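You operate a simulated robot arm through the tools that you are given. There is no shell and no other tool.

You run a simulated two-armed robot. Do the job below in one go: nothing can be reset, and whatever is moved stays where it is left.

JOB
Join the white tube on to the red upright tube with the small sleeve, and plug its top.
Fine: the pipe standing in the red tube goes to the free socket; small black plug; drop nothing.

Only the result counts: the job must be done as asked and must still hold three seconds after the hand-in. Knocking over, shifting, dropping, spilling or breaking anything else fails it.

ROBOT AND FRAMES
Two 7-joint arms with two-finger parallel grippers on one trunk that stands fixed in place. Base frame: the origin is at the foot of the trunk, x ahead of it, y to its left, z up. Units: m, rad, N and s.
The left shoulder is at [0.071, 0.156, 1.18], the right one opposite. Payload 3.91 kg a hand.
The TCP of each hand is the grasp point between the finger pads, 0.03 m short of the fingertips. In the tool frame z runs along the fingers and y along their closing line. The gripper opens to 0.11 m. The fingers are 0.02 m wide and 0.01 m thick; the gripper's body (0.048 by 0.112 m) begins 0.055 m behind the TCP.
Orientation is told as [roll, pitch, yaw] about the base's x, y, z axes, in that order, counted from this pose: with the fingers straight down and closing along the base's y, the tool's x points along the base's -x, its y along +y and its z along -z.

CONTROLS
- The arms move only by the tool play_rows. It takes "left_targets", "right_targets" or both (then of equal length, played together; a hand with none holds still); each is a list of rows, each a list of 7 numbers: the shift along the base's x, y, z in units of 250 mm (1.0 is 250 mm), then the turn, a rotation vector about the base's x, y, z in units of 180 degrees (1.0 is 180 degrees), then the opening, from 0 (shut) to 1 (fully open). In form: [[x, y, z, rx, ry, rz, hand], ...]. A call has 1 to 20 rows; each row is the pose to reach, as a shift and turn from the pose commanded when the call began. A call with a number of a shift or a turn outside -1 to 1 is refused whole. A row lasts 0.2 s, in which the tool goes at most 0.05 m and 0.15 rad; a call with a longer step from one row to the next is refused whole, and so is a gripper value outside its range. A pose out of reach is approached as far as the arm can. The call stops where the force on the tool passes 40 N (or 10 N more than at its start, if that is more) or the arm is blocked; 0.2 s more then pass. The fingers move at their own pace (about 0.108 m/s each) and stop on an object; they squeeze with about 30 N. The grip force told is the motor's: it shows also when the fingers shut on nothing. Time passes only in rows, and 0.2 s behind the last, so rows that repeat a pose let the fingers close. It gives the time, the measured TCP pose, the force on the tool (base axes), the opening and the grip force at its end, in the units of the frame above (readings bear some noise), with the torque about the TCP (base axes, N m) and any sound that the robot's microphone picked up.
- Cameras (640 x 400 px; columns grow to the right, rows downward): "scene" is now at [0.1377, -0.0125, 1.4674]; the picture's right is [-0.05, -1.00, 0.00], its down [-0.16, 0.01, -0.99] and it looks along [0.99, -0.05, -0.16] (base axes); focal length 248 px, centre (320, 200). "left" rides on the left gripper at [0.072, -0.017, -0.103] in its tool frame; the picture's right is [0.23, 0.97, 0.00], its down [-0.76, 0.18, -0.62] and it looks along [-0.61, 0.14, 0.78] (tool axes); focal length 222 px, centre (320, 200). "right" rides on the right gripper at [0.072, 0.017, -0.103] in its tool frame; the picture's right is [-0.23, 0.97, 0.00], its down [-0.76, -0.18, -0.62] and it looks along [-0.61, -0.14, 0.78] (tool axes); focal length 222 px, centre (320, 200).
- camera(camera): a new picture of that camera. The clock stands still meanwhile.
- move_column(by): slides the trunk up (or, below 0, down) by that many m; the arms and the scene camera ride with it, the base frame stays. It gives what a move gives, with no picture.
- head_to(pan, tilt): turns the head with the scene camera to pan (to the left, within 1.501 rad either way) and tilt (down, from -0.506 to 1.204), counted from straight ahead of the robot. It gives what a move gives.
- pixel_to_xyz(camera, pixels): for up to 12 pixels [column, row] of the newest picture of that camera ("zoom" is the newest enlarged one), the place [x, y, z] in the base frame of the surface seen there, good to about 0.002 m, but the place of the scene camera against the robot may be out by one fixed shift of up to 0.025 m in any direction. The clock stands still meanwhile.
- close_up(camera, box): a new picture of the part [left, top, right, bottom] of that camera's present view, enlarged. The clock stands still meanwhile.
- close_job(): hands the job in; it is judged then, once.

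Open the grippers and draw the arms clear of the work before you hand the job in, unless the task says otherwise.

The tools are called after ">>>" as name(argument=value, ...) on one line, values as JSON. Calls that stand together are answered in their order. play_rows: Moves the arms, as the interface text tells. Its arguments: {"type":"object","properties":{"left_targets":{"type":"array","items":{"type":"array","items":{"type":"number"}}},"right_targets":{"type":"array","items":{"type":"array","items":{"type":"number"}}}},"required":[]} The other tools are called the same way: move_column (by) slides the trunk up or down; head_to (pan, tilt) turns the head that bears the scene camera; camera (camera) takes a picture; pixel_to_xyz (camera, pixels) gives the place of the surface under pixels of a picture; close_up (camera, box) takes an enlarged picture of a part of a camera's view; close_job () hands the job in.

At the start:

```text
t: 0.0
left_tool_pos: [0.5959, 0.2346, 1.5157]
left_ee_rot: [0.0, 0.0, -0.001]
left_ft_force: [0.9, 0.7, 0.6]
left_ft_torque: [0.0, 0.01, -0.05]
left_gripper_width: 0.11
left_gripper_force: 0.0
right_tool_pos: [0.5951, -0.2401, 1.5202]
right_ee_rot: [0.0, 0.0, 0.001]
right_ft_force: [0.1, 0.3, 0.6]
right_ft_torque: [-0.02, -0.01, 0.02]
right_gripper_width: 0.1102
right_gripper_force: 0.0
trunk travel left (down, up): [-0.625, 0.315]
head pan, tilt: [-0.047, 0.162]
```

scene: 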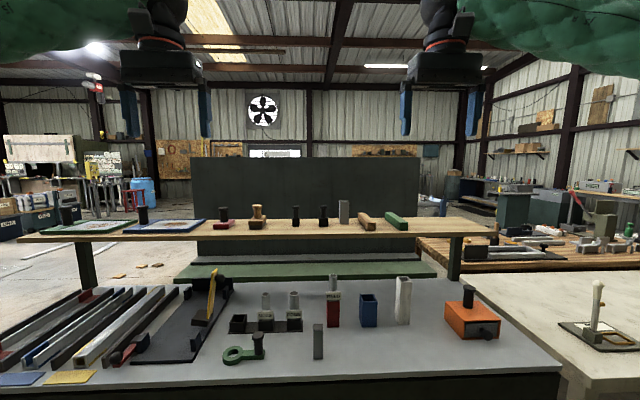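
right: 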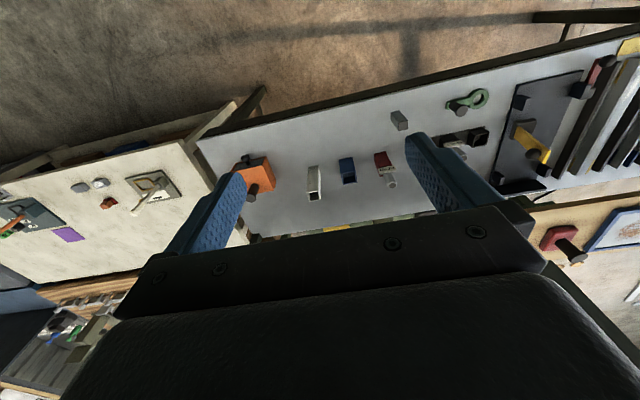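
left: 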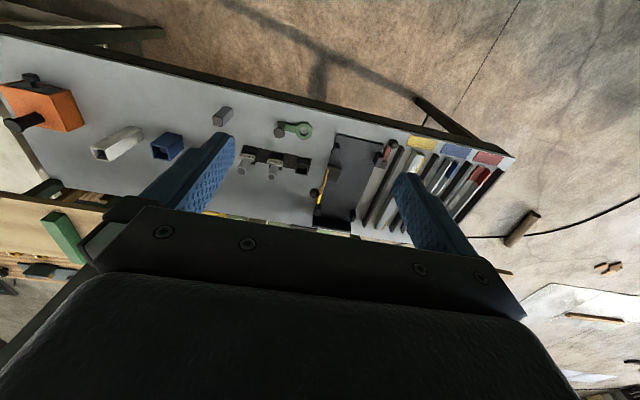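

I start by looking closely at the scene: the red tube is near (333,305), white tube near (403,300), blue tube near (368,310), rack of sockets near (265,320). I take enlarged views.

>>> close_up(camera="scene", box=[200, 260, 440, 380])

>>> close_up(camera="scene", box=[200, 180, 440, 260])

>>> close_up(camera="scene", box=[420, 260, 640, 380])

>>> close_up(camera="scene", box=[0, 180, 260, 390])

```text
2.67 times, centred on (320, 320) of scene
```

zoom: 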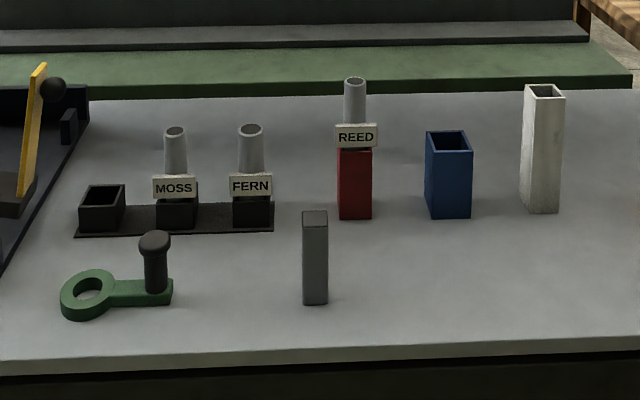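

```text
2.67 times, centred on (320, 220) of scene
```

zoom: 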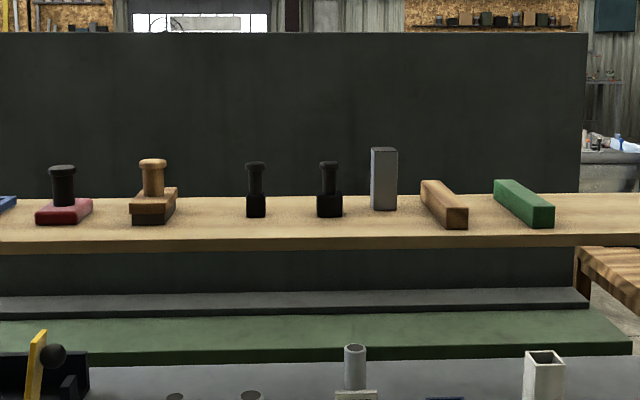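

```text
2.91 times, centred on (530, 320) of scene
```

zoom: 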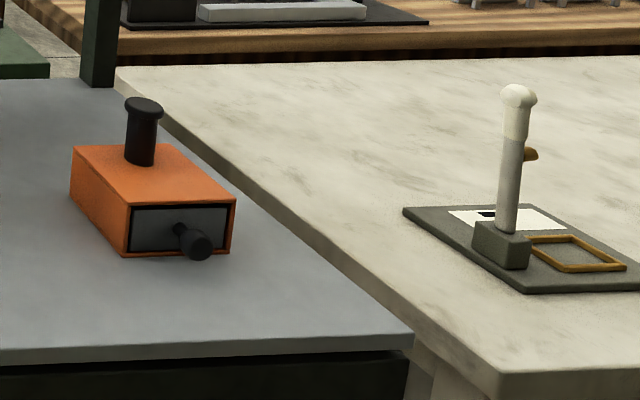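

```text
1.90 times, centred on (130, 285) of scene
```

zoom: 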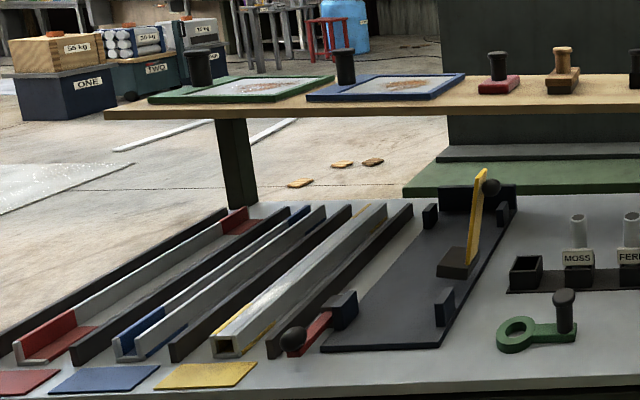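

The scene shows the REED pipe in the red tube, a free socket at the left of the rack, two grey prisms (one on the desk, one on the shelf) that may be sleeves, and two black plugs on the shelf. I tilt the head down for a better look at the tops.

>>> head_to(pan=-0.05, tilt=0.5)

>>> camera(camera="scene")

```text
t: 0.8
left_tool_pos: [0.5974, 0.2348, 1.5155]
left_ee_rot: [0.003, -0.001, 0.0]
left_ft_force: [0.3, -0.3, -0.1]
left_ft_torque: [0.0, -0.02, 0.01]
left_gripper_width: 0.1099
left_gripper_force: 0.1
right_tool_pos: [0.5942, -0.2403, 1.5203]
right_ee_rot: [0.002, 0.001, 0.0]
right_ft_force: [0.1, -0.1, 0.3]
right_ft_torque: [0.01, -0.01, -0.03]
right_gripper_width: 0.1099
right_gripper_force: 0.0
trunk travel left (down, up): [-0.625, 0.315]
head pan, tilt: [-0.051, 0.499]
```

```text
taken
```

scene: 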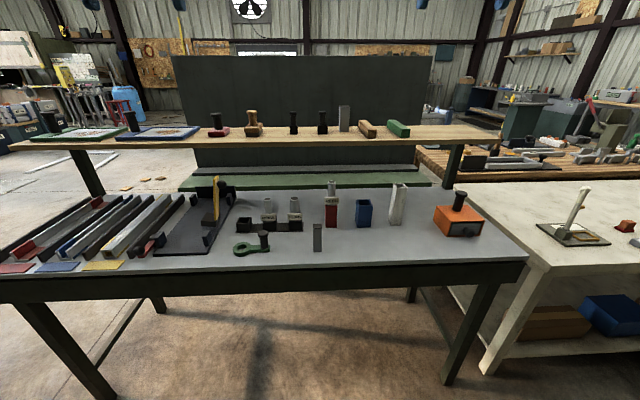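

The desk lies around rows 190-270 now. I enlarge the work region and query positions.

>>> close_up(camera="scene", box=[225, 170, 425, 270])

>>> pixel_to_xyz(camera="scene", pixels=[[331, 225], [332, 185], [364, 215], [397, 215], [317, 240], [245, 225], [269, 225], [294, 225], [294, 123], [322, 123], [344, 120], [290, 260]])

```text
3.20 times, centred on (325, 220) of scene
```

zoom: 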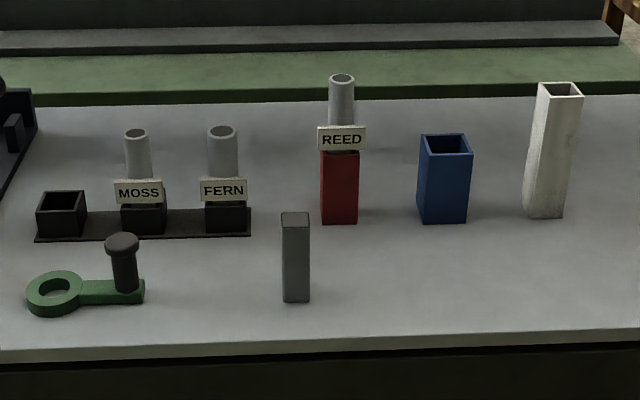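

```text
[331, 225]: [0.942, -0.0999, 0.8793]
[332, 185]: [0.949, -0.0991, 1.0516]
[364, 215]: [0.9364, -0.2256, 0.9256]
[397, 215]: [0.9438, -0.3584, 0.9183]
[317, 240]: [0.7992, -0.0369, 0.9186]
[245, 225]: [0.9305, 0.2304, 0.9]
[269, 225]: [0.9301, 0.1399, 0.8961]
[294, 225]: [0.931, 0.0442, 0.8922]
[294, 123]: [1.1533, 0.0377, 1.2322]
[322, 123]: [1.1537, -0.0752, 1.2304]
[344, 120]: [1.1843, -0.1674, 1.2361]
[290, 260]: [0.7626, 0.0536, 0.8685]
```

I query the details in the enlarged picture: red tube edges (320-358, 150-222), blue tube top (418-472, 135-155), white tube top (538-583, 83-97), grey prism (281-309, 213-302).

>>> pixel_to_xyz(camera="zoom", pixels=[[323, 200], [356, 200], [339, 155], [339, 220], [332, 77], [351, 77], [341, 85], [330, 120], [353, 120], [321, 138], [364, 138], [342, 74]])

>>> pixel_to_xyz(camera="zoom", pixels=[[424, 158], [467, 156], [420, 137], [468, 137], [425, 215], [465, 218], [445, 154], [445, 136], [445, 145], [441, 220], [471, 160], [444, 230]])

>>> pixel_to_xyz(camera="zoom", pixels=[[546, 98], [578, 98], [540, 85], [578, 84], [530, 210], [562, 214], [560, 97], [527, 160], [560, 90], [546, 215], [540, 170], [565, 170]])

>>> pixel_to_xyz(camera="zoom", pixels=[[284, 240], [307, 240], [284, 214], [307, 214], [295, 225], [295, 212], [286, 299], [307, 299], [295, 260], [282, 228], [308, 228], [295, 310]])

>>> pixel_to_xyz(camera="zoom", pixels=[[41, 214], [76, 213], [41, 192], [83, 192], [60, 213], [60, 191], [62, 202], [60, 235], [128, 165], [148, 165], [210, 160], [236, 160]])

```text
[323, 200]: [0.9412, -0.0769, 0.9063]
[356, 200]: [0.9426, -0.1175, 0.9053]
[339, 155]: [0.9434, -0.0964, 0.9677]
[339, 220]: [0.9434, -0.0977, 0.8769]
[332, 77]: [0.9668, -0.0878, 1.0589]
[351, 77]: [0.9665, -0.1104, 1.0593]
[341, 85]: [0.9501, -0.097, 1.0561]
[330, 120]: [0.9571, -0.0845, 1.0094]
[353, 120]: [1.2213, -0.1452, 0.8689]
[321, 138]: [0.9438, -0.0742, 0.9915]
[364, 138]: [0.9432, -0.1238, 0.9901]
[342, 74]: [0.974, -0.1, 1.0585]
```

```text
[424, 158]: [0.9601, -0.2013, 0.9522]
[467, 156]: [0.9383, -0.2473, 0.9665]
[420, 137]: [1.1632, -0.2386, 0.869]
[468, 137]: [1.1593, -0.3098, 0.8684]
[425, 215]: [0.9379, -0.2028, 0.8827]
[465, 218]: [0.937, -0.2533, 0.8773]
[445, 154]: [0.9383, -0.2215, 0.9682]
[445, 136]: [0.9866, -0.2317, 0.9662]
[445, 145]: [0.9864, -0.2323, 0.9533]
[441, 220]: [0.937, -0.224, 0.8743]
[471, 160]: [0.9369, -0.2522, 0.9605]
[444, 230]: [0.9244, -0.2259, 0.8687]
```

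```text
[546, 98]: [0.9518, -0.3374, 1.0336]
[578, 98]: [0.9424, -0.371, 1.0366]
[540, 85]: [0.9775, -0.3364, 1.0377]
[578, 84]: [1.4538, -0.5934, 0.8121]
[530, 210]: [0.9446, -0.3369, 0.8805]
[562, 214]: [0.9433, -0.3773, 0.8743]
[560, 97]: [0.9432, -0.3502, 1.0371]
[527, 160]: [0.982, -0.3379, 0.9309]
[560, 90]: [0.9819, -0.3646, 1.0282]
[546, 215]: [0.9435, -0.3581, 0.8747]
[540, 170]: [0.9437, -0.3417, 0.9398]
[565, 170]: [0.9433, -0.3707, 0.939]
```

```text
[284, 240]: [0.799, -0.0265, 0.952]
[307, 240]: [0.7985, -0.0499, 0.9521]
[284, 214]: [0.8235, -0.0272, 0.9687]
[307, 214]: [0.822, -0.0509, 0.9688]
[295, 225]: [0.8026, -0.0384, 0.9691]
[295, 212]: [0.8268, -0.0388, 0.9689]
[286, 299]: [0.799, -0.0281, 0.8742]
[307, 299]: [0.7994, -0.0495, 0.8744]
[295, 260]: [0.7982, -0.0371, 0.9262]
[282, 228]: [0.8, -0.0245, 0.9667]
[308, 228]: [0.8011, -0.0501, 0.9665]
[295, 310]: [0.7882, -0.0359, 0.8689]
```

```text
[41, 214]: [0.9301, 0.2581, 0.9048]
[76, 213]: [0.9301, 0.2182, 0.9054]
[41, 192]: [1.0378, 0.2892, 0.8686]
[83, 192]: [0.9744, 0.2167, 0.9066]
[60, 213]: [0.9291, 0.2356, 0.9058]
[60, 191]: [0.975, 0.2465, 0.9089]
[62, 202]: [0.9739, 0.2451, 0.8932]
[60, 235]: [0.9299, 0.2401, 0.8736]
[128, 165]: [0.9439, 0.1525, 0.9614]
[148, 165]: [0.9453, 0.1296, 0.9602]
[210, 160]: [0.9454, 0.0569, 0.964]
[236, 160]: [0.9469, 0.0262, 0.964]
```

The table top is at z≈0.869; red and white tubes look about 0.042 wide, blue about 0.052, the desk prism 0.027 wide. I zoom in further on the shelf items and on the rack, to measure the plugs and the other prism.

>>> close_up(camera="scene", box=[280, 95, 380, 145])

>>> pixel_to_xyz(camera="zoom", pixels=[[77, 105], [101, 105], [72, 155], [104, 155], [250, 155], [294, 155], [258, 110], [280, 110], [388, 140], [440, 140], [88, 104], [270, 104]])

>>> close_up(camera="scene", box=[310, 175, 410, 245])

>>> close_up(camera="scene", box=[230, 190, 330, 260])

```text
6.40 times, centred on (330, 120) of scene
```

zoom: 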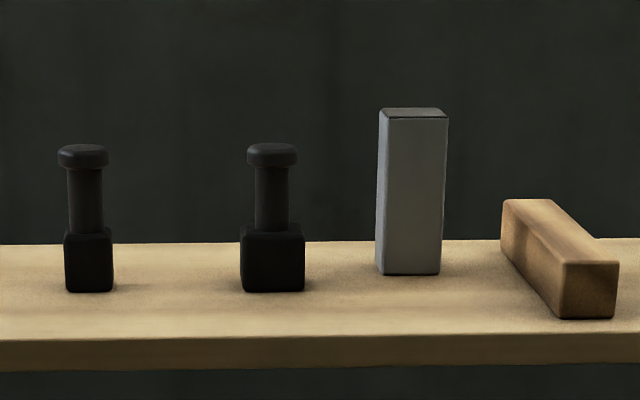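

```text
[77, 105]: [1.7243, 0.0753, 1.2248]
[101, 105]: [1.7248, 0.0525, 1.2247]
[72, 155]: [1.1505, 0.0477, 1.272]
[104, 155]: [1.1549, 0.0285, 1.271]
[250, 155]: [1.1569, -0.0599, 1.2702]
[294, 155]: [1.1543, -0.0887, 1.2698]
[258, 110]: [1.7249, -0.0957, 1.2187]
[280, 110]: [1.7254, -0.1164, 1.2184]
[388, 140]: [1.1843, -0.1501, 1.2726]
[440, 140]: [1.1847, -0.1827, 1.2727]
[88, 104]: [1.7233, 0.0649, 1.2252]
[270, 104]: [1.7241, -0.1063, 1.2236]
```

```text
5.71 times, centred on (360, 210) of scene
```

zoom: 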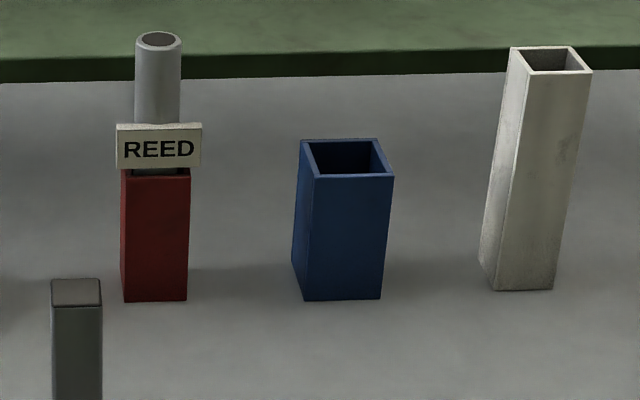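

```text
5.71 times, centred on (280, 225) of scene
```

zoom: 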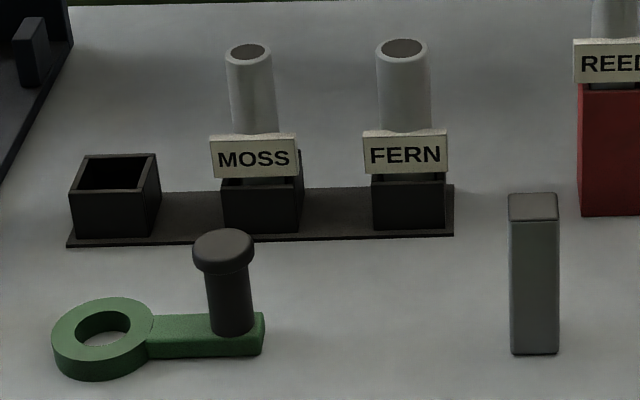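

The smaller black plug is the left one on the shelf (zoom 64-113 px wide against 241-305 for the other), and the desk prism is the smaller sleeve. To get exact positions I bring the right hand's camera over the tubes, staying well above everything.

>>> play_rows(right_targets=[[0.09, 0.05, -0.14, 0, 0, 0, 1], [0.18, 0.1, -0.28, 0, 0, 0, 1], [0.27, 0.15, -0.42, 0, 0, 0, 1], [0.36, 0.2, -0.56, 0, 0, 0, 1], [0.45, 0.25, -0.7, 0, 0, 0, 1], [0.54, 0.3, -0.85, 0, 0, 0, 1], [0.62, 0.36, -1.0, 0, 0, 0, 1], [0.62, 0.36, -1.0, 0, 0, 0, 1]])

>>> camera(camera="right")

```text
t: 2.6
left_tool_pos: [0.5955, 0.235, 1.5171]
left_ee_rot: [-0.001, -0.001, 0.0]
left_ft_force: [0.4, -0.2, -0.3]
left_ft_torque: [0.0, -0.02, -0.02]
left_gripper_width: 0.1098
left_gripper_force: 0.0
right_tool_pos: [0.748, -0.1511, 1.2697]
right_ee_rot: [0.001, -0.001, 0.001]
right_ft_force: [1.2, -0.3, 0.5]
right_ft_torque: [0.0, -0.06, 0.04]
right_gripper_width: 0.1099
right_gripper_force: 0.0
trunk travel left (down, up): [-0.625, 0.315]
head pan, tilt: [-0.051, 0.499]
```

```text
taken
```

right: 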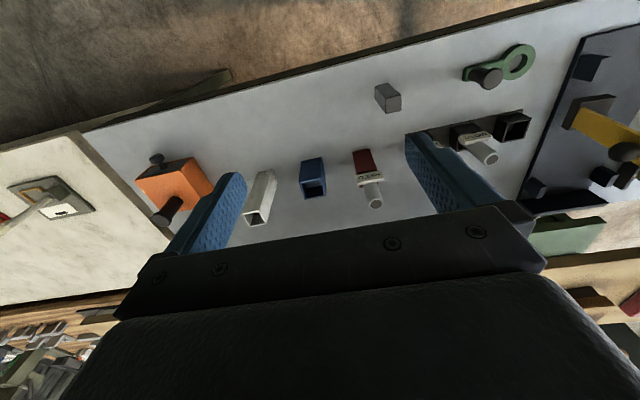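

The right camera sees the white tube (262,195), blue tube (313,178), red tube with pipe (368,175), prism (387,97) and rack. I enlarge these.

>>> close_up(camera="right", box=[235, 70, 415, 230])

>>> pixel_to_xyz(camera="zoom", pixels=[[250, 385], [300, 385], [340, 370]])

>>> close_up(camera="right", box=[420, 30, 600, 180])

```text
2.50 times, centred on (325, 150) of right
```

zoom: 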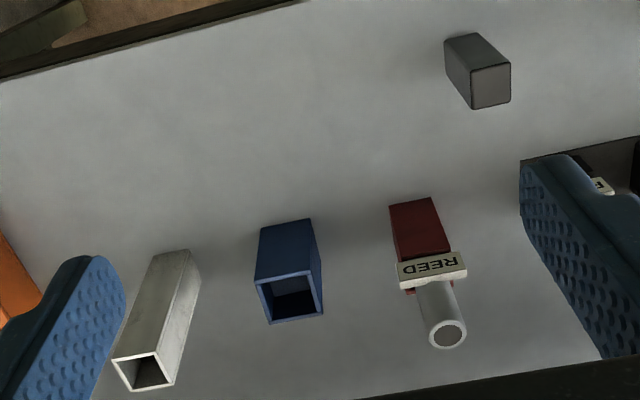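

```text
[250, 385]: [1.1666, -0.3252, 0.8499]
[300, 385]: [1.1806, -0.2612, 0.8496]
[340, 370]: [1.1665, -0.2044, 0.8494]
```

```text
2.67 times, centred on (510, 105) of right
```

zoom: 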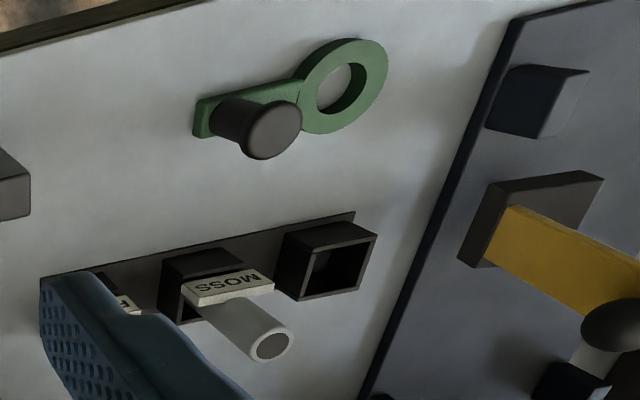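

The hand camera puts the table top at z≈0.8495, so the scene camera reads about 0.019 high. Now I query the tube corners through the right camera (close-up re-taken first).

>>> close_up(camera="right", box=[235, 70, 415, 230])

>>> pixel_to_xyz(camera="zoom", pixels=[[114, 361], [157, 354], [172, 384], [131, 389], [120, 375], [165, 370], [150, 388], [135, 357], [145, 375], [160, 300], [180, 300], [150, 340]])

>>> pixel_to_xyz(camera="zoom", pixels=[[258, 285], [308, 273], [320, 312], [271, 322], [264, 303], [315, 293], [295, 317], [283, 279], [292, 300], [280, 250], [290, 235], [316, 250]])

>>> pixel_to_xyz(camera="zoom", pixels=[[473, 73], [508, 67], [508, 102], [474, 107], [490, 88], [462, 80], [448, 45], [480, 45], [440, 100], [400, 270], [462, 260], [430, 272]])

>>> pixel_to_xyz(camera="zoom", pixels=[[431, 332], [464, 328], [447, 320], [448, 348], [448, 334], [420, 230], [408, 293], [400, 230], [435, 215], [440, 300], [436, 290], [455, 300]])

```text
2.50 times, centred on (325, 150) of right
```

zoom: 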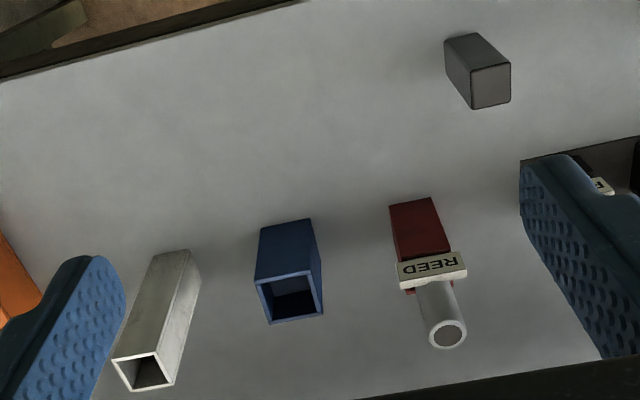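

```text
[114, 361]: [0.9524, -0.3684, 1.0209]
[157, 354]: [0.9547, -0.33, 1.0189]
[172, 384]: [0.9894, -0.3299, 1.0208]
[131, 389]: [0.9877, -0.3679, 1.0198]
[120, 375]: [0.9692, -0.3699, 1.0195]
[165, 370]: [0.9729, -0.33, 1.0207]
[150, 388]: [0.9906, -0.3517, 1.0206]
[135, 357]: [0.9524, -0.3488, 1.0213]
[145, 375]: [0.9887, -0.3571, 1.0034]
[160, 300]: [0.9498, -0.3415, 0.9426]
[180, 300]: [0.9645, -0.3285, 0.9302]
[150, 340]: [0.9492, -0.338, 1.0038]
```

```text
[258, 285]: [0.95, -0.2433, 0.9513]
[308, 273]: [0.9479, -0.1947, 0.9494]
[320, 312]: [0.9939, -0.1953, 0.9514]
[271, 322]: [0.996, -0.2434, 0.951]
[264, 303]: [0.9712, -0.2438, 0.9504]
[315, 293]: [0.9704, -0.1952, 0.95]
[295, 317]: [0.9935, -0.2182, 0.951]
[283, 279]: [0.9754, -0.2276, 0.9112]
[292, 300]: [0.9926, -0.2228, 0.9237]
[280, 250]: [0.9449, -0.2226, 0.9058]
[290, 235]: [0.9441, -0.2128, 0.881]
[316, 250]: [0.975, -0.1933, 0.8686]
```

```text
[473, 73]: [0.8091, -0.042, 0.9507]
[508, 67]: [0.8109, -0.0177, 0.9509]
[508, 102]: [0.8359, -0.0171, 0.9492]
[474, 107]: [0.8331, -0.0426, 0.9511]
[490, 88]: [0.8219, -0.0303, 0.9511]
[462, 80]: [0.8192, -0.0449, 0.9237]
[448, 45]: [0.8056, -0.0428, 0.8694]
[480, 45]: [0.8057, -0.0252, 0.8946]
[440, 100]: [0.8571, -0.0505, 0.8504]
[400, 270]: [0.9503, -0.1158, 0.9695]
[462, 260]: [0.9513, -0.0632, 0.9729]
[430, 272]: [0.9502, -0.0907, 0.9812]
```

```text
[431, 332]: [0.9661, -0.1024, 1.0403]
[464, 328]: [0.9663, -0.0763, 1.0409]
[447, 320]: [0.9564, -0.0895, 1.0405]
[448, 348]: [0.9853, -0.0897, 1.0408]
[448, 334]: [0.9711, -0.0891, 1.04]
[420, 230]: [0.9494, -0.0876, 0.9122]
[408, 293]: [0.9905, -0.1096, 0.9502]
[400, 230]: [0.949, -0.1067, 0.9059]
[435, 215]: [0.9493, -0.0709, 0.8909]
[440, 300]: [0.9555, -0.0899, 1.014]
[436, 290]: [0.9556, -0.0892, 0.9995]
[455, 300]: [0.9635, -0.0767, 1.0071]
```

From the hand camera: red tube centre ≈(0.970,-0.090), top 0.950; pipe centre (0.9705,-0.0895), Ø≈0.027, top 1.0405; sleeve centre (0.8215,-0.030), top 0.951; white tube centre (0.9705,-0.3495), top 1.0205. Now I query the rack and the shelf edge through the right and scene cameras.

>>> close_up(camera="right", box=[420, 30, 600, 180])

>>> pixel_to_xyz(camera="zoom", pixels=[[281, 239], [355, 222], [374, 238], [305, 298], [357, 287], [298, 270], [367, 262], [330, 293], [335, 230], [318, 292], [340, 265], [255, 220]])

>>> pixel_to_xyz(camera="zoom", pixels=[[252, 347], [291, 338], [268, 326], [272, 357], [230, 285], [188, 300], [268, 286], [200, 280], [163, 263], [225, 330], [182, 322], [200, 295]])

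>>> pixel_to_xyz(camera="scene", pixels=[[294, 145], [322, 145], [300, 138], [330, 140], [310, 148], [310, 144], [310, 136], [344, 138], [294, 131], [322, 131], [400, 150], [200, 150]])

```text
2.67 times, centred on (510, 105) of right
```

zoom: 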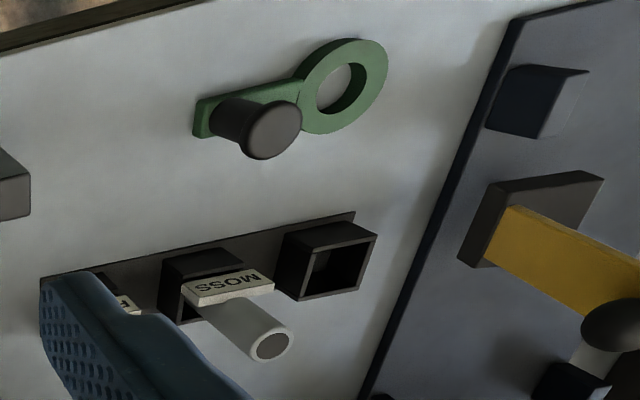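

```text
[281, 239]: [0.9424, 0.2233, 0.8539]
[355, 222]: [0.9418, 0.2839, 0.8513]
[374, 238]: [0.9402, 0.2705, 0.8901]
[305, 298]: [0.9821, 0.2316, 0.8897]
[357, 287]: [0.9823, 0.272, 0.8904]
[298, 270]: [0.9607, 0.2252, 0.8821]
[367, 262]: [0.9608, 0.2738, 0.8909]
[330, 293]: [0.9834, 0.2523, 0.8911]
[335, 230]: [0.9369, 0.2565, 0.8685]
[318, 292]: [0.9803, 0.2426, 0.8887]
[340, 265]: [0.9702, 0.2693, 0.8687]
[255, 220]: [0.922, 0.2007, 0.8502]
```

```text
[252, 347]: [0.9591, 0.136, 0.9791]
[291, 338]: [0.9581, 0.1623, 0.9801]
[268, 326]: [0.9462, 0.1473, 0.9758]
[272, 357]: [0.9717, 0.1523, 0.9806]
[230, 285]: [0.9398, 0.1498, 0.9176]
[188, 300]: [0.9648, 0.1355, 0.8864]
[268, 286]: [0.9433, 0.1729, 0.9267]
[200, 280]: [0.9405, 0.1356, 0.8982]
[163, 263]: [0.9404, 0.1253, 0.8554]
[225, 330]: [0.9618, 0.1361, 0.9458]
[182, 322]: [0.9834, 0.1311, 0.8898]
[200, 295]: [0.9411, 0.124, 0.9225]
```

```text
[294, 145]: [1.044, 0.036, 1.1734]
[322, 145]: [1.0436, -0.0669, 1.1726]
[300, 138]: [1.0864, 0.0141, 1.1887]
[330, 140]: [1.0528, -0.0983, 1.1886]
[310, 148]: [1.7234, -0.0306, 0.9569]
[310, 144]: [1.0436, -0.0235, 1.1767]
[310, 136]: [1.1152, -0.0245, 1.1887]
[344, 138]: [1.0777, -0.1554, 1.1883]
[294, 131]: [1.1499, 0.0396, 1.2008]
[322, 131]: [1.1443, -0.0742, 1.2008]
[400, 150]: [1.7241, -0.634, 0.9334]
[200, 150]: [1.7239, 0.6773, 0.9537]
```

The free socket is centred near (0.961,0.249), rim z≈0.890; the shelf front edge is at x≈1.052, top z≈1.17 after correction. I draw the right arm back and bring the left hand down toward the work, pitching it 45° forward to gain reach.

>>> play_rows(right_targets=[[-0.1, -0.07, 0.1, 0, 0, 0, 1], [-0.2, -0.14, 0.2, 0, 0, 0, 1], [-0.3, -0.21, 0.3, 0, 0, 0, 1], [-0.4, -0.28, 0.4, 0, 0, 0, 1], [-0.5, -0.35, 0.5, 0, 0, 0, 1], [-0.6, -0.42, 0.6, 0, 0, 0, 1], [-0.6, -0.48, 0.6, 0, 0, 0, 1], [-0.6, -0.5, 0.6, 0, 0, 0, 1], [-0.6, -0.5, 0.6, 0, 0, 0, 1], [-0.6, -0.5, 0.6, 0, 0, 0, 1]], left_targets=[[0, 0, -0.1, 0, 0, 0, 1], [0.03, 0, -0.25, 0, -0.03, 0, 1], [0.1, -0.06, -0.4, 0, -0.065, 0, 1], [0.2, -0.12, -0.5, 0, -0.1, 0, 1], [0.3, -0.2, -0.6, 0, -0.135, 0, 1], [0.4, -0.3, -0.7, 0, -0.17, 0, 1], [0.5, -0.4, -0.8, 0, -0.205, 0, 1], [0.58, -0.5, -0.9, 0, -0.24, 0, 1], [0.62, -0.56, -1.0, 0, -0.25, 0, 1], [0.62, -0.56, -1.0, 0, -0.25, 0, 1]])

>>> camera(camera="left")

>>> camera(camera="scene")

```text
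t: 4.8
left_tool_pos: [0.7526, 0.0952, 1.266]
left_ee_rot: [-0.001, -0.786, 0.0]
left_ft_force: [-0.8, 0.7, 0.2]
left_ft_torque: [-0.01, 0.02, -0.01]
left_gripper_width: 0.11
left_gripper_force: 0.0
right_tool_pos: [0.5978, -0.2746, 1.4197]
right_ee_rot: [0.002, 0.001, 0.001]
right_ft_force: [0.1, -0.2, -0.5]
right_ft_torque: [-0.04, 0.01, 0.03]
right_gripper_width: 0.1099
right_gripper_force: 0.0
trunk travel left (down, up): [-0.625, 0.315]
head pan, tilt: [-0.051, 0.499]
```

```text
taken
```

left: 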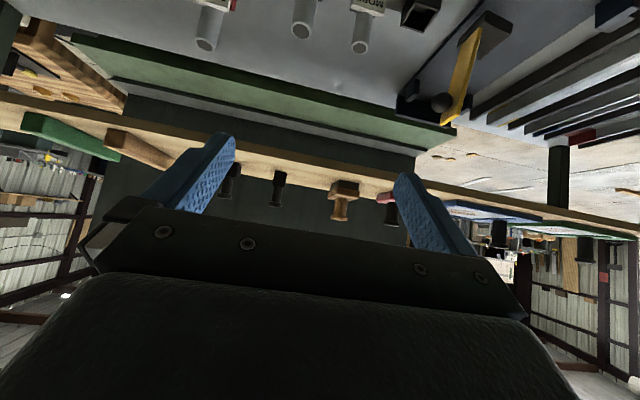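

```text
taken
```

scene: 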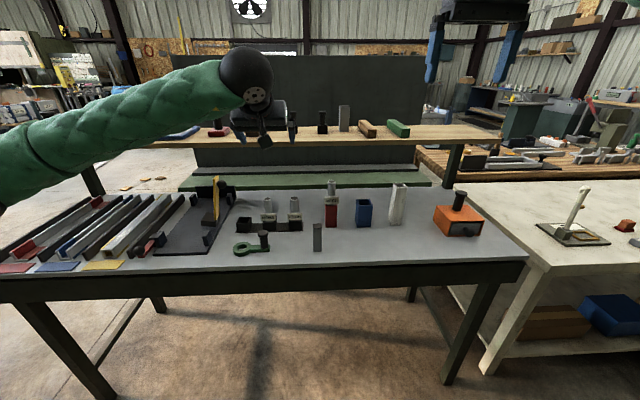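

The left hand is pitched at 45° and now sees the shelf: the two black plugs at about (230,180) and (278,190). I enlarge this for exact plug geometry.

>>> close_up(camera="left", box=[210, 150, 350, 220])

>>> pixel_to_xyz(camera="left", pixels=[[280, 176], [277, 190], [275, 203], [231, 168], [228, 180], [226, 195], [265, 160], [208, 40], [212, 10], [240, 155], [300, 170], [270, 170]])

```text
4.57 times, centred on (280, 185) of left
```

zoom: 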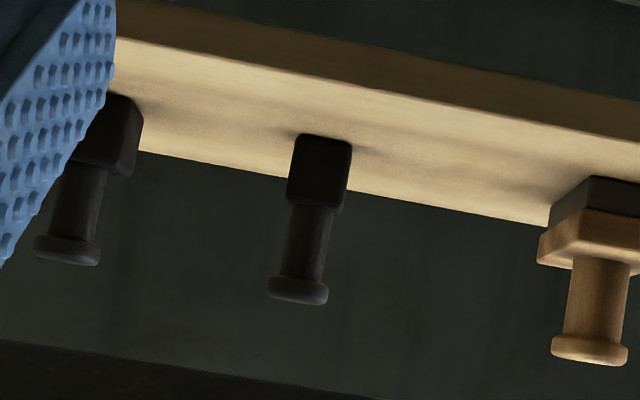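

```text
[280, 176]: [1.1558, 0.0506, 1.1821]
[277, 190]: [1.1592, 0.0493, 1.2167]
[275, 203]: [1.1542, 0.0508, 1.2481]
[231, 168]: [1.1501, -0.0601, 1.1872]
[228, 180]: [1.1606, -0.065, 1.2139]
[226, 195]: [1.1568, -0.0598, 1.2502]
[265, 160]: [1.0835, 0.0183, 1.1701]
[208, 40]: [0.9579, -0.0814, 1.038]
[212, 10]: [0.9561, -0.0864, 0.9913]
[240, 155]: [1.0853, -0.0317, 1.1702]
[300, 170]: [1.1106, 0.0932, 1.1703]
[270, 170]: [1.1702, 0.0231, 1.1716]
```

>>> pixel_to_xyz(camera="zoom", pixels=[[293, 160], [349, 165], [322, 137], [320, 200], [315, 209], [292, 240], [326, 245], [308, 240], [270, 287], [326, 295], [300, 280], [298, 302]])

```text
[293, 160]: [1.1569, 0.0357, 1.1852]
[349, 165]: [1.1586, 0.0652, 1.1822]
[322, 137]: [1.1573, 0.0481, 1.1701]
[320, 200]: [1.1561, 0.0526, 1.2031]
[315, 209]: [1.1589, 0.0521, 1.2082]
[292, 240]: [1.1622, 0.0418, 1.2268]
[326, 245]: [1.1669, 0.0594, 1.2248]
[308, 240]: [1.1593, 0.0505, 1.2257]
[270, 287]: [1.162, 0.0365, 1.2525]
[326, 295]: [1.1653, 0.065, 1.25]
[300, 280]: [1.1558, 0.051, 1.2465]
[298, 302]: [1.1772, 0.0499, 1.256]
```

The small plug: block ≈0.030 wide, z 1.170-1.205, stem Ø≈0.02 to z≈1.24, centre (1.1715,0.0505). First the pipe: I move the left hand to a standoff 0.1 m behind the REED pipe along the pitched tool axis.

>>> play_rows(left_targets=[[0.06, -0.1, -0.1, 0, 0, 0, 0.8], [0.15, -0.2, -0.2, 0, 0, 0, 0.8], [0.24, -0.3, -0.3, 0, 0, 0, 0.8], [0.33, -0.41, -0.4, 0, 0, 0, 0.8], [0.42, -0.52, -0.5, 0, 0, 0, 0.8], [0.51, -0.63, -0.6, 0, 0, 0, 0.8], [0.59, -0.738, -0.7, 0, 0, 0, 0.8], [0.59, -0.738, -0.7, 0, 0, 0, 0.8]])

>>> camera(camera="left")

>>> camera(camera="scene")

```text
t: 6.6
left_tool_pos: [0.8978, -0.0916, 1.0915]
left_ee_rot: [-0.002, -0.785, 0.002]
left_ft_force: [0.0, 0.3, -0.4]
left_ft_torque: [-0.01, 0.0, -0.05]
left_gripper_width: 0.0878
left_gripper_force: 0.1
right_tool_pos: [0.5971, -0.2741, 1.4212]
right_ee_rot: [-0.001, 0.0, 0.0]
right_ft_force: [-0.1, 0.0, -0.6]
right_ft_torque: [-0.03, -0.03, -0.01]
right_gripper_width: 0.1099
right_gripper_force: 0.1
trunk travel left (down, up): [-0.625, 0.315]
head pan, tilt: [-0.051, 0.499]
```

```text
taken
```

left: 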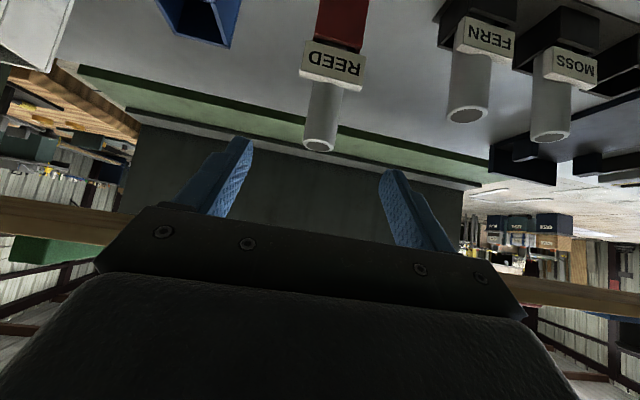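

```text
taken
```

scene: 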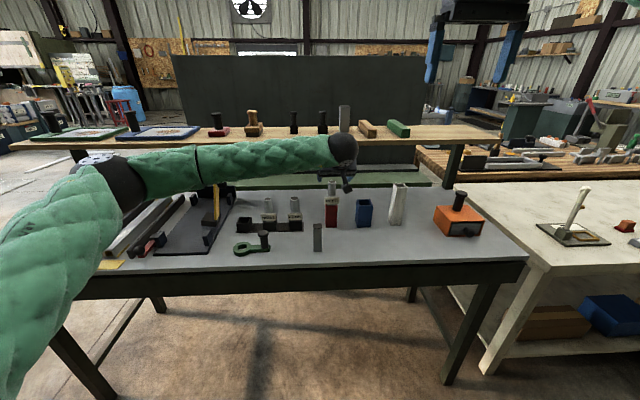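

The pipe is at (320,120) in the left view, nicely between the fingers. I query its exact place from this camera.

>>> close_up(camera="left", box=[280, 0, 420, 160])

>>> pixel_to_xyz(camera="left", pixels=[[307, 140], [335, 140], [320, 149], [320, 142], [322, 120], [308, 115], [338, 115], [323, 100], [330, 65], [302, 65], [360, 75], [330, 85]])

```text
2.50 times, centred on (350, 80) of left
```

zoom: 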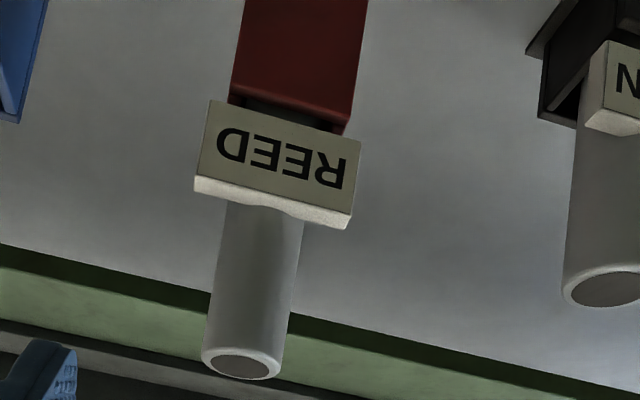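

```text
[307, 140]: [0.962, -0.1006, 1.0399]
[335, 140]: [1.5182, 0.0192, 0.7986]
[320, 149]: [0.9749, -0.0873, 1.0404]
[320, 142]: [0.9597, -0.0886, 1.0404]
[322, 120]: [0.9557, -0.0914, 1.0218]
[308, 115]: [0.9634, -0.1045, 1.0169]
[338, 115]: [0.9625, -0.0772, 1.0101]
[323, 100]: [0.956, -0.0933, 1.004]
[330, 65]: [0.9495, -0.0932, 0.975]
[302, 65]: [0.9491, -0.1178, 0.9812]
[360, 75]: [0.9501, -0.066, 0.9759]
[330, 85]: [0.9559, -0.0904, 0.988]
```

Pipe centre is about (0.969,-0.0905), tag top z≈0.988. I advance along the tool axis to TCP (0.969,-0.0905,1.018) and then shut the fingers on the pipe.

>>> play_rows(left_targets=[[0.08, 0, -0.083, 0, 0, 0, 0.7], [0.16, 0, -0.165, 0, 0, 0, 0.7], [0.23, -0.002, -0.235, 0, 0, 0, 0.7], [0.284, -0.002, -0.292, 0, 0, 0, 0.7], [0.284, -0.002, -0.292, 0, 0, 0, 0.7], [0.284, -0.002, -0.292, 0, 0, 0, 0.7]])

>>> close_up(camera="left", box=[180, 60, 480, 260])

>>> close_up(camera="scene", box=[260, 150, 400, 250])

```text
t: 8.0
left_tool_pos: [0.9707, -0.0926, 1.0188]
left_ee_rot: [0.0, -0.787, 0.0]
left_ft_force: [-0.9, -0.2, 0.2]
left_ft_torque: [0.0, 0.01, 0.02]
left_gripper_width: 0.0769
left_gripper_force: 0.0
right_tool_pos: [0.5975, -0.2748, 1.4196]
right_ee_rot: [0.0, 0.0, 0.001]
right_ft_force: [0.5, 0.2, -0.6]
right_ft_torque: [0.03, 0.0, 0.0]
right_gripper_width: 0.1101
right_gripper_force: 0.0
trunk travel left (down, up): [-0.625, 0.315]
head pan, tilt: [-0.051, 0.499]
```

```text
2.00 times, centred on (330, 160) of left
```

zoom: 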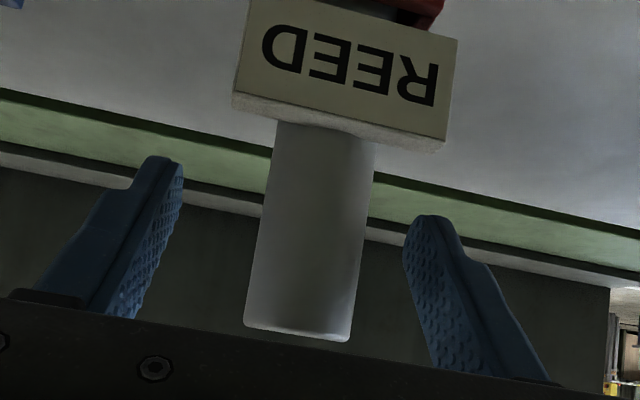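

```text
4.00 times, centred on (330, 200) of scene
```

zoom: 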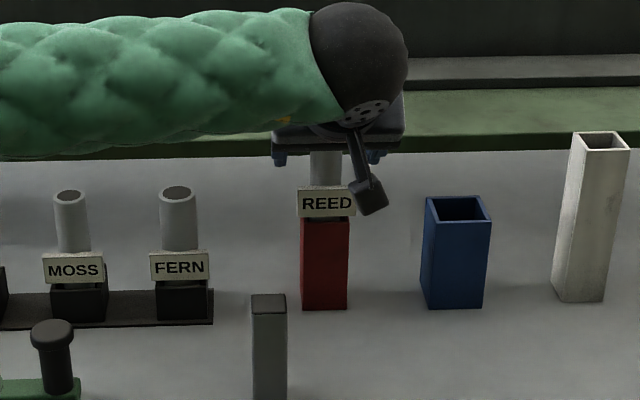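

The pipe sits between the fingers (zoom 245-375 against finger faces at 180 and 410). I shut the fingers slowly enough and hold.

>>> play_rows(left_targets=[[0, 0.006, 0, 0, 0, 0, 0.45], [0, 0.006, 0, 0, 0, 0, 0.3], [0, 0.006, 0, 0, 0, 0, 0.0], [0, 0.006, 0, 0, 0, 0, 0.0], [0, 0.006, 0, 0, 0, 0, 0.0]])

>>> close_up(camera="left", box=[180, 60, 480, 260])

>>> close_up(camera="scene", box=[260, 150, 400, 250])

```text
t: 9.2
left_tool_pos: [0.9702, -0.0902, 1.0192]
left_ee_rot: [-0.001, -0.785, 0.0]
left_ft_force: [0.3, 0.1, 0.7]
left_ft_torque: [-0.07, 0.0, 0.0]
left_gripper_width: 0.0287
left_gripper_force: 30.2
right_tool_pos: [0.5975, -0.2758, 1.4201]
right_ee_rot: [0.0, 0.0, 0.0]
right_ft_force: [-0.5, 0.5, -0.2]
right_ft_torque: [-0.01, 0.04, -0.02]
right_gripper_width: 0.11
right_gripper_force: 0.0
trunk travel left (down, up): [-0.625, 0.315]
head pan, tilt: [-0.051, 0.499]
```

```text
2.00 times, centred on (330, 160) of left
```

zoom: 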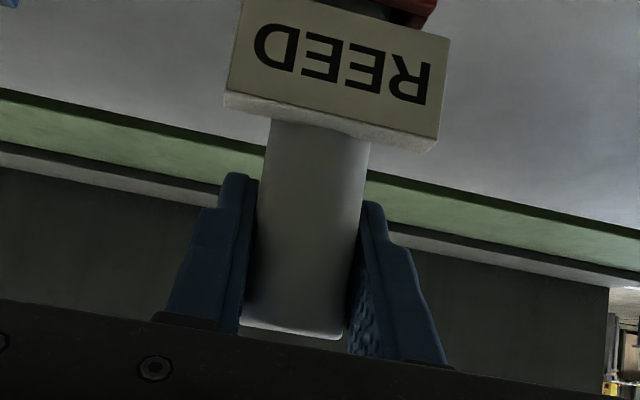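

```text
4.00 times, centred on (330, 200) of scene
```

zoom: 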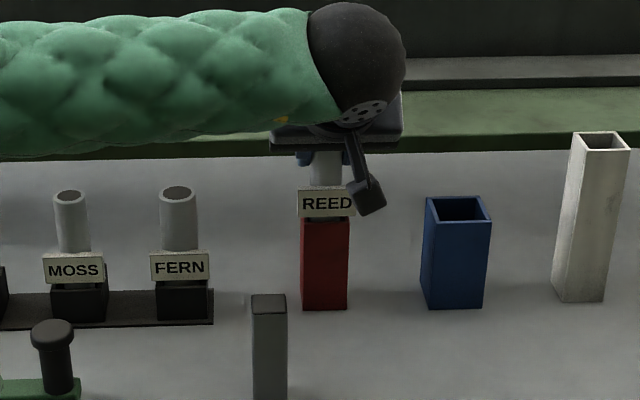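

Gripped at width 0.0287 with 30 N. I lift straight up, gently at first.

>>> play_rows(left_targets=[[0, 0, 0.03, 0, 0, 0, 0], [0, 0, 0.07, 0, 0, 0, 0], [0, 0, 0.12, 0, 0, 0, 0], [0, 0, 0.18, 0, 0, 0, 0], [0, 0, 0.24, 0, 0, 0, 0], [0, 0, 0.24, 0, 0, 0, 0]])

>>> close_up(camera="scene", box=[260, 130, 400, 250])

>>> camera(camera="left")

```text
t: 10.6
left_tool_pos: [0.9704, -0.0888, 1.0783]
left_ee_rot: [-0.001, -0.784, 0.001]
left_ft_force: [0.1, 0.0, -0.7]
left_ft_torque: [-0.01, 0.0, 0.01]
left_gripper_width: 0.0289
left_gripper_force: 29.8
right_tool_pos: [0.5982, -0.2757, 1.4199]
right_ee_rot: [0.0, 0.0, 0.001]
right_ft_force: [0.5, 0.1, 0.0]
right_ft_torque: [-0.01, 0.0, -0.01]
right_gripper_width: 0.1103
right_gripper_force: 0.0
trunk travel left (down, up): [-0.625, 0.315]
head pan, tilt: [-0.051, 0.499]
```

```text
3.33 times, centred on (330, 190) of scene
```

zoom: 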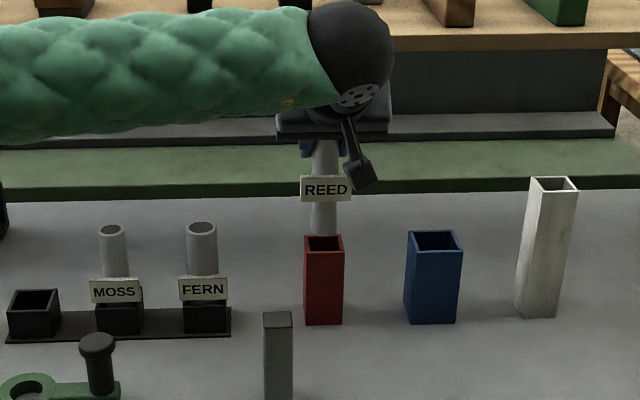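

```text
taken
```

left: 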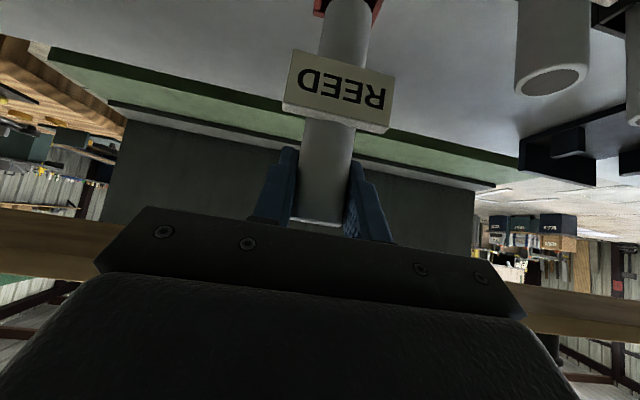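

The pipe comes up freely with almost no force. I raise it another 0.06 m and look for its lower end.

>>> play_rows(left_targets=[[0, 0, 0.06, 0, 0, 0, 0], [0, 0, 0.12, 0, 0, 0, 0], [0, 0, 0.18, 0, 0, 0, 0], [0, 0, 0.24, 0, 0, 0, 0], [0, 0, 0.24, 0, 0, 0, 0]])

>>> close_up(camera="scene", box=[260, 130, 400, 250])

>>> camera(camera="left")

```text
t: 11.8
left_tool_pos: [0.9695, -0.09, 1.1375]
left_ee_rot: [0.001, -0.782, 0.001]
left_ft_force: [-0.7, -0.3, -1.4]
left_ft_torque: [-0.01, 0.03, -0.01]
left_gripper_width: 0.029
left_gripper_force: 29.7
right_tool_pos: [0.5968, -0.275, 1.4198]
right_ee_rot: [-0.001, 0.0, 0.001]
right_ft_force: [0.8, 0.7, 0.5]
right_ft_torque: [0.02, 0.03, 0.03]
right_gripper_width: 0.1098
right_gripper_force: 0.0
trunk travel left (down, up): [-0.625, 0.315]
head pan, tilt: [-0.051, 0.499]
```

```text
3.33 times, centred on (330, 190) of scene
```

zoom: 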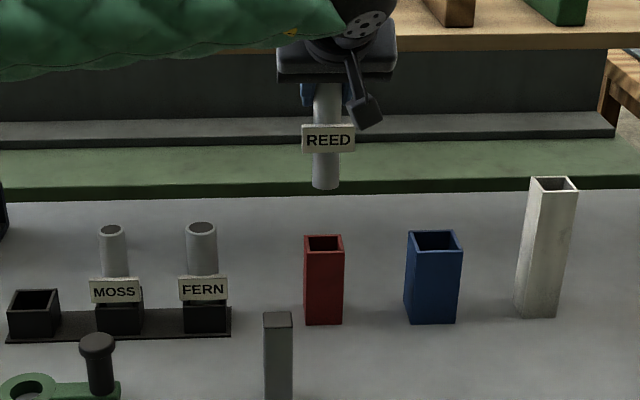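

```text
taken
```

left: 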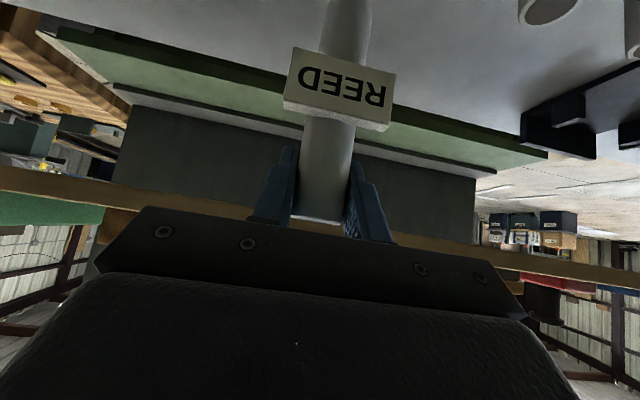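

The pipe is clear of the red tube (bottom at zoom (325,188)). I query its lower end, tag, and what can be seen inside the red tube.

>>> close_up(camera="scene", box=[300, 150, 360, 230])

>>> pixel_to_xyz(camera="scene", pixels=[[357, 185], [357, 180], [354, 180], [361, 180]])

>>> close_up(camera="scene", box=[260, 130, 400, 250])

>>> pixel_to_xyz(camera="zoom", pixels=[[325, 187], [325, 175], [313, 175], [338, 175], [314, 183], [337, 183], [325, 150], [325, 124], [323, 243], [323, 238], [330, 245], [323, 249]])

```text
5.00 times, centred on (330, 190) of scene
```

zoom: 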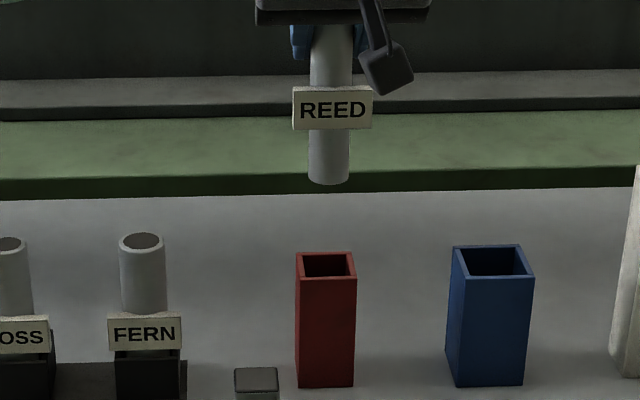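

```text
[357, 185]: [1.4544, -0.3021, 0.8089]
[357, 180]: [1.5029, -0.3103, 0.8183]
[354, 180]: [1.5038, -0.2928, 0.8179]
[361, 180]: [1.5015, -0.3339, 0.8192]
```

```text
3.33 times, centred on (330, 190) of scene
```

zoom: 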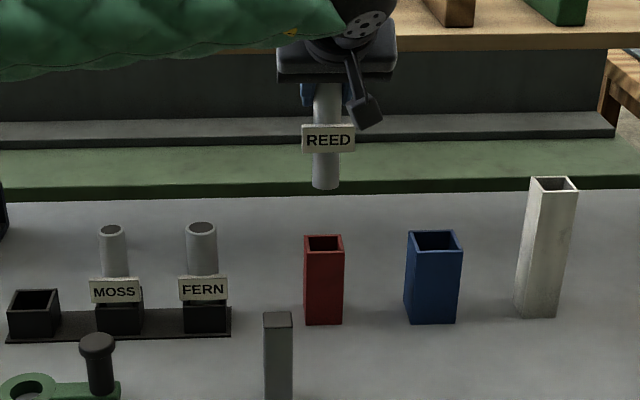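

```text
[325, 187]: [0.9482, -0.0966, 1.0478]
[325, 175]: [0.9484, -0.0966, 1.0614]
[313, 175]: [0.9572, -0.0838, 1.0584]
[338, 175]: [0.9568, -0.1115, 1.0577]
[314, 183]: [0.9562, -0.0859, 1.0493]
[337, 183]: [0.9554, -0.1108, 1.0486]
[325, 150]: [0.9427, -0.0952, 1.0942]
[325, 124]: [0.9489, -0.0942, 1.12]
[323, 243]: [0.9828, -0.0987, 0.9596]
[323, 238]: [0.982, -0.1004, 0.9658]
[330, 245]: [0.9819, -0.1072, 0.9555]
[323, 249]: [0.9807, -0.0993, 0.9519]
```

Pipe bottom is ≈0.109 below the TCP, so the red tube has an inner stop about 0.04 below its rim – the sleeve will stand about 0.06 proud. Before I carry the pipe left, I check the yellow lever near (216,185) for clearance.

>>> pixel_to_xyz(camera="scene", pixels=[[215, 180], [217, 200], [215, 220], [225, 186], [205, 215], [232, 195]])

>>> play_rows(left_targets=[[-0.005, 0.1, 0.04, 0, 0, 0, 0], [-0.01, 0.22, 0.04, 0, 0, 0, 0], [-0.015, 0.36, 0.04, 0, 0, 0, 0], [-0.02, 0.5, 0.04, 0, 0, 0, 0], [-0.025, 0.64, 0.04, 0, 0, 0, 0], [-0.03, 0.78, 0.04, 0, 0, 0, 0], [-0.034, 0.9, 0.04, 0, 0, 0, 0], [-0.034, 0.98, 0.04, 0, 0, 0, 0], [-0.034, 0.98, 0.04, 0, 0, 0, 0]])

>>> camera(camera="scene")

```text
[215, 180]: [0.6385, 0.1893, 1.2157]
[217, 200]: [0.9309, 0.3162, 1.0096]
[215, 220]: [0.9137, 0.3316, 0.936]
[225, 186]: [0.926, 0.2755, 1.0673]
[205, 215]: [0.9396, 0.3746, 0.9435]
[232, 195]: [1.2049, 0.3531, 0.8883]
```

```text
t: 13.8
left_tool_pos: [0.9624, 0.1545, 1.1475]
left_ee_rot: [-0.001, -0.785, 0.001]
left_ft_force: [0.5, -0.2, -1.0]
left_ft_torque: [0.01, -0.01, -0.01]
left_gripper_width: 0.0292
left_gripper_force: 30.3
right_tool_pos: [0.5967, -0.274, 1.4193]
right_ee_rot: [0.001, 0.001, 0.0]
right_ft_force: [-0.6, 0.1, -0.4]
right_ft_torque: [-0.01, 0.0, -0.02]
right_gripper_width: 0.1099
right_gripper_force: 0.1
trunk travel left (down, up): [-0.625, 0.315]
head pan, tilt: [-0.051, 0.499]
```

```text
taken
```

scene: 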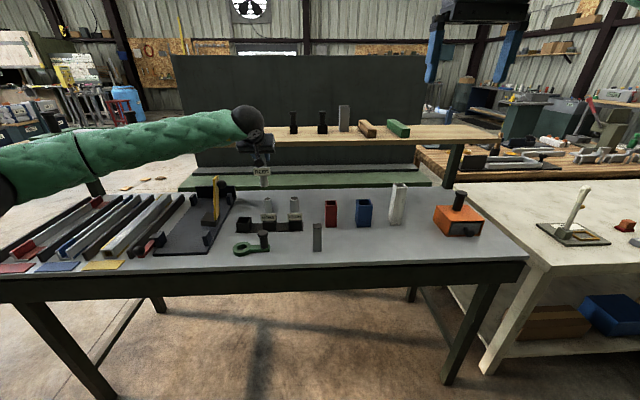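

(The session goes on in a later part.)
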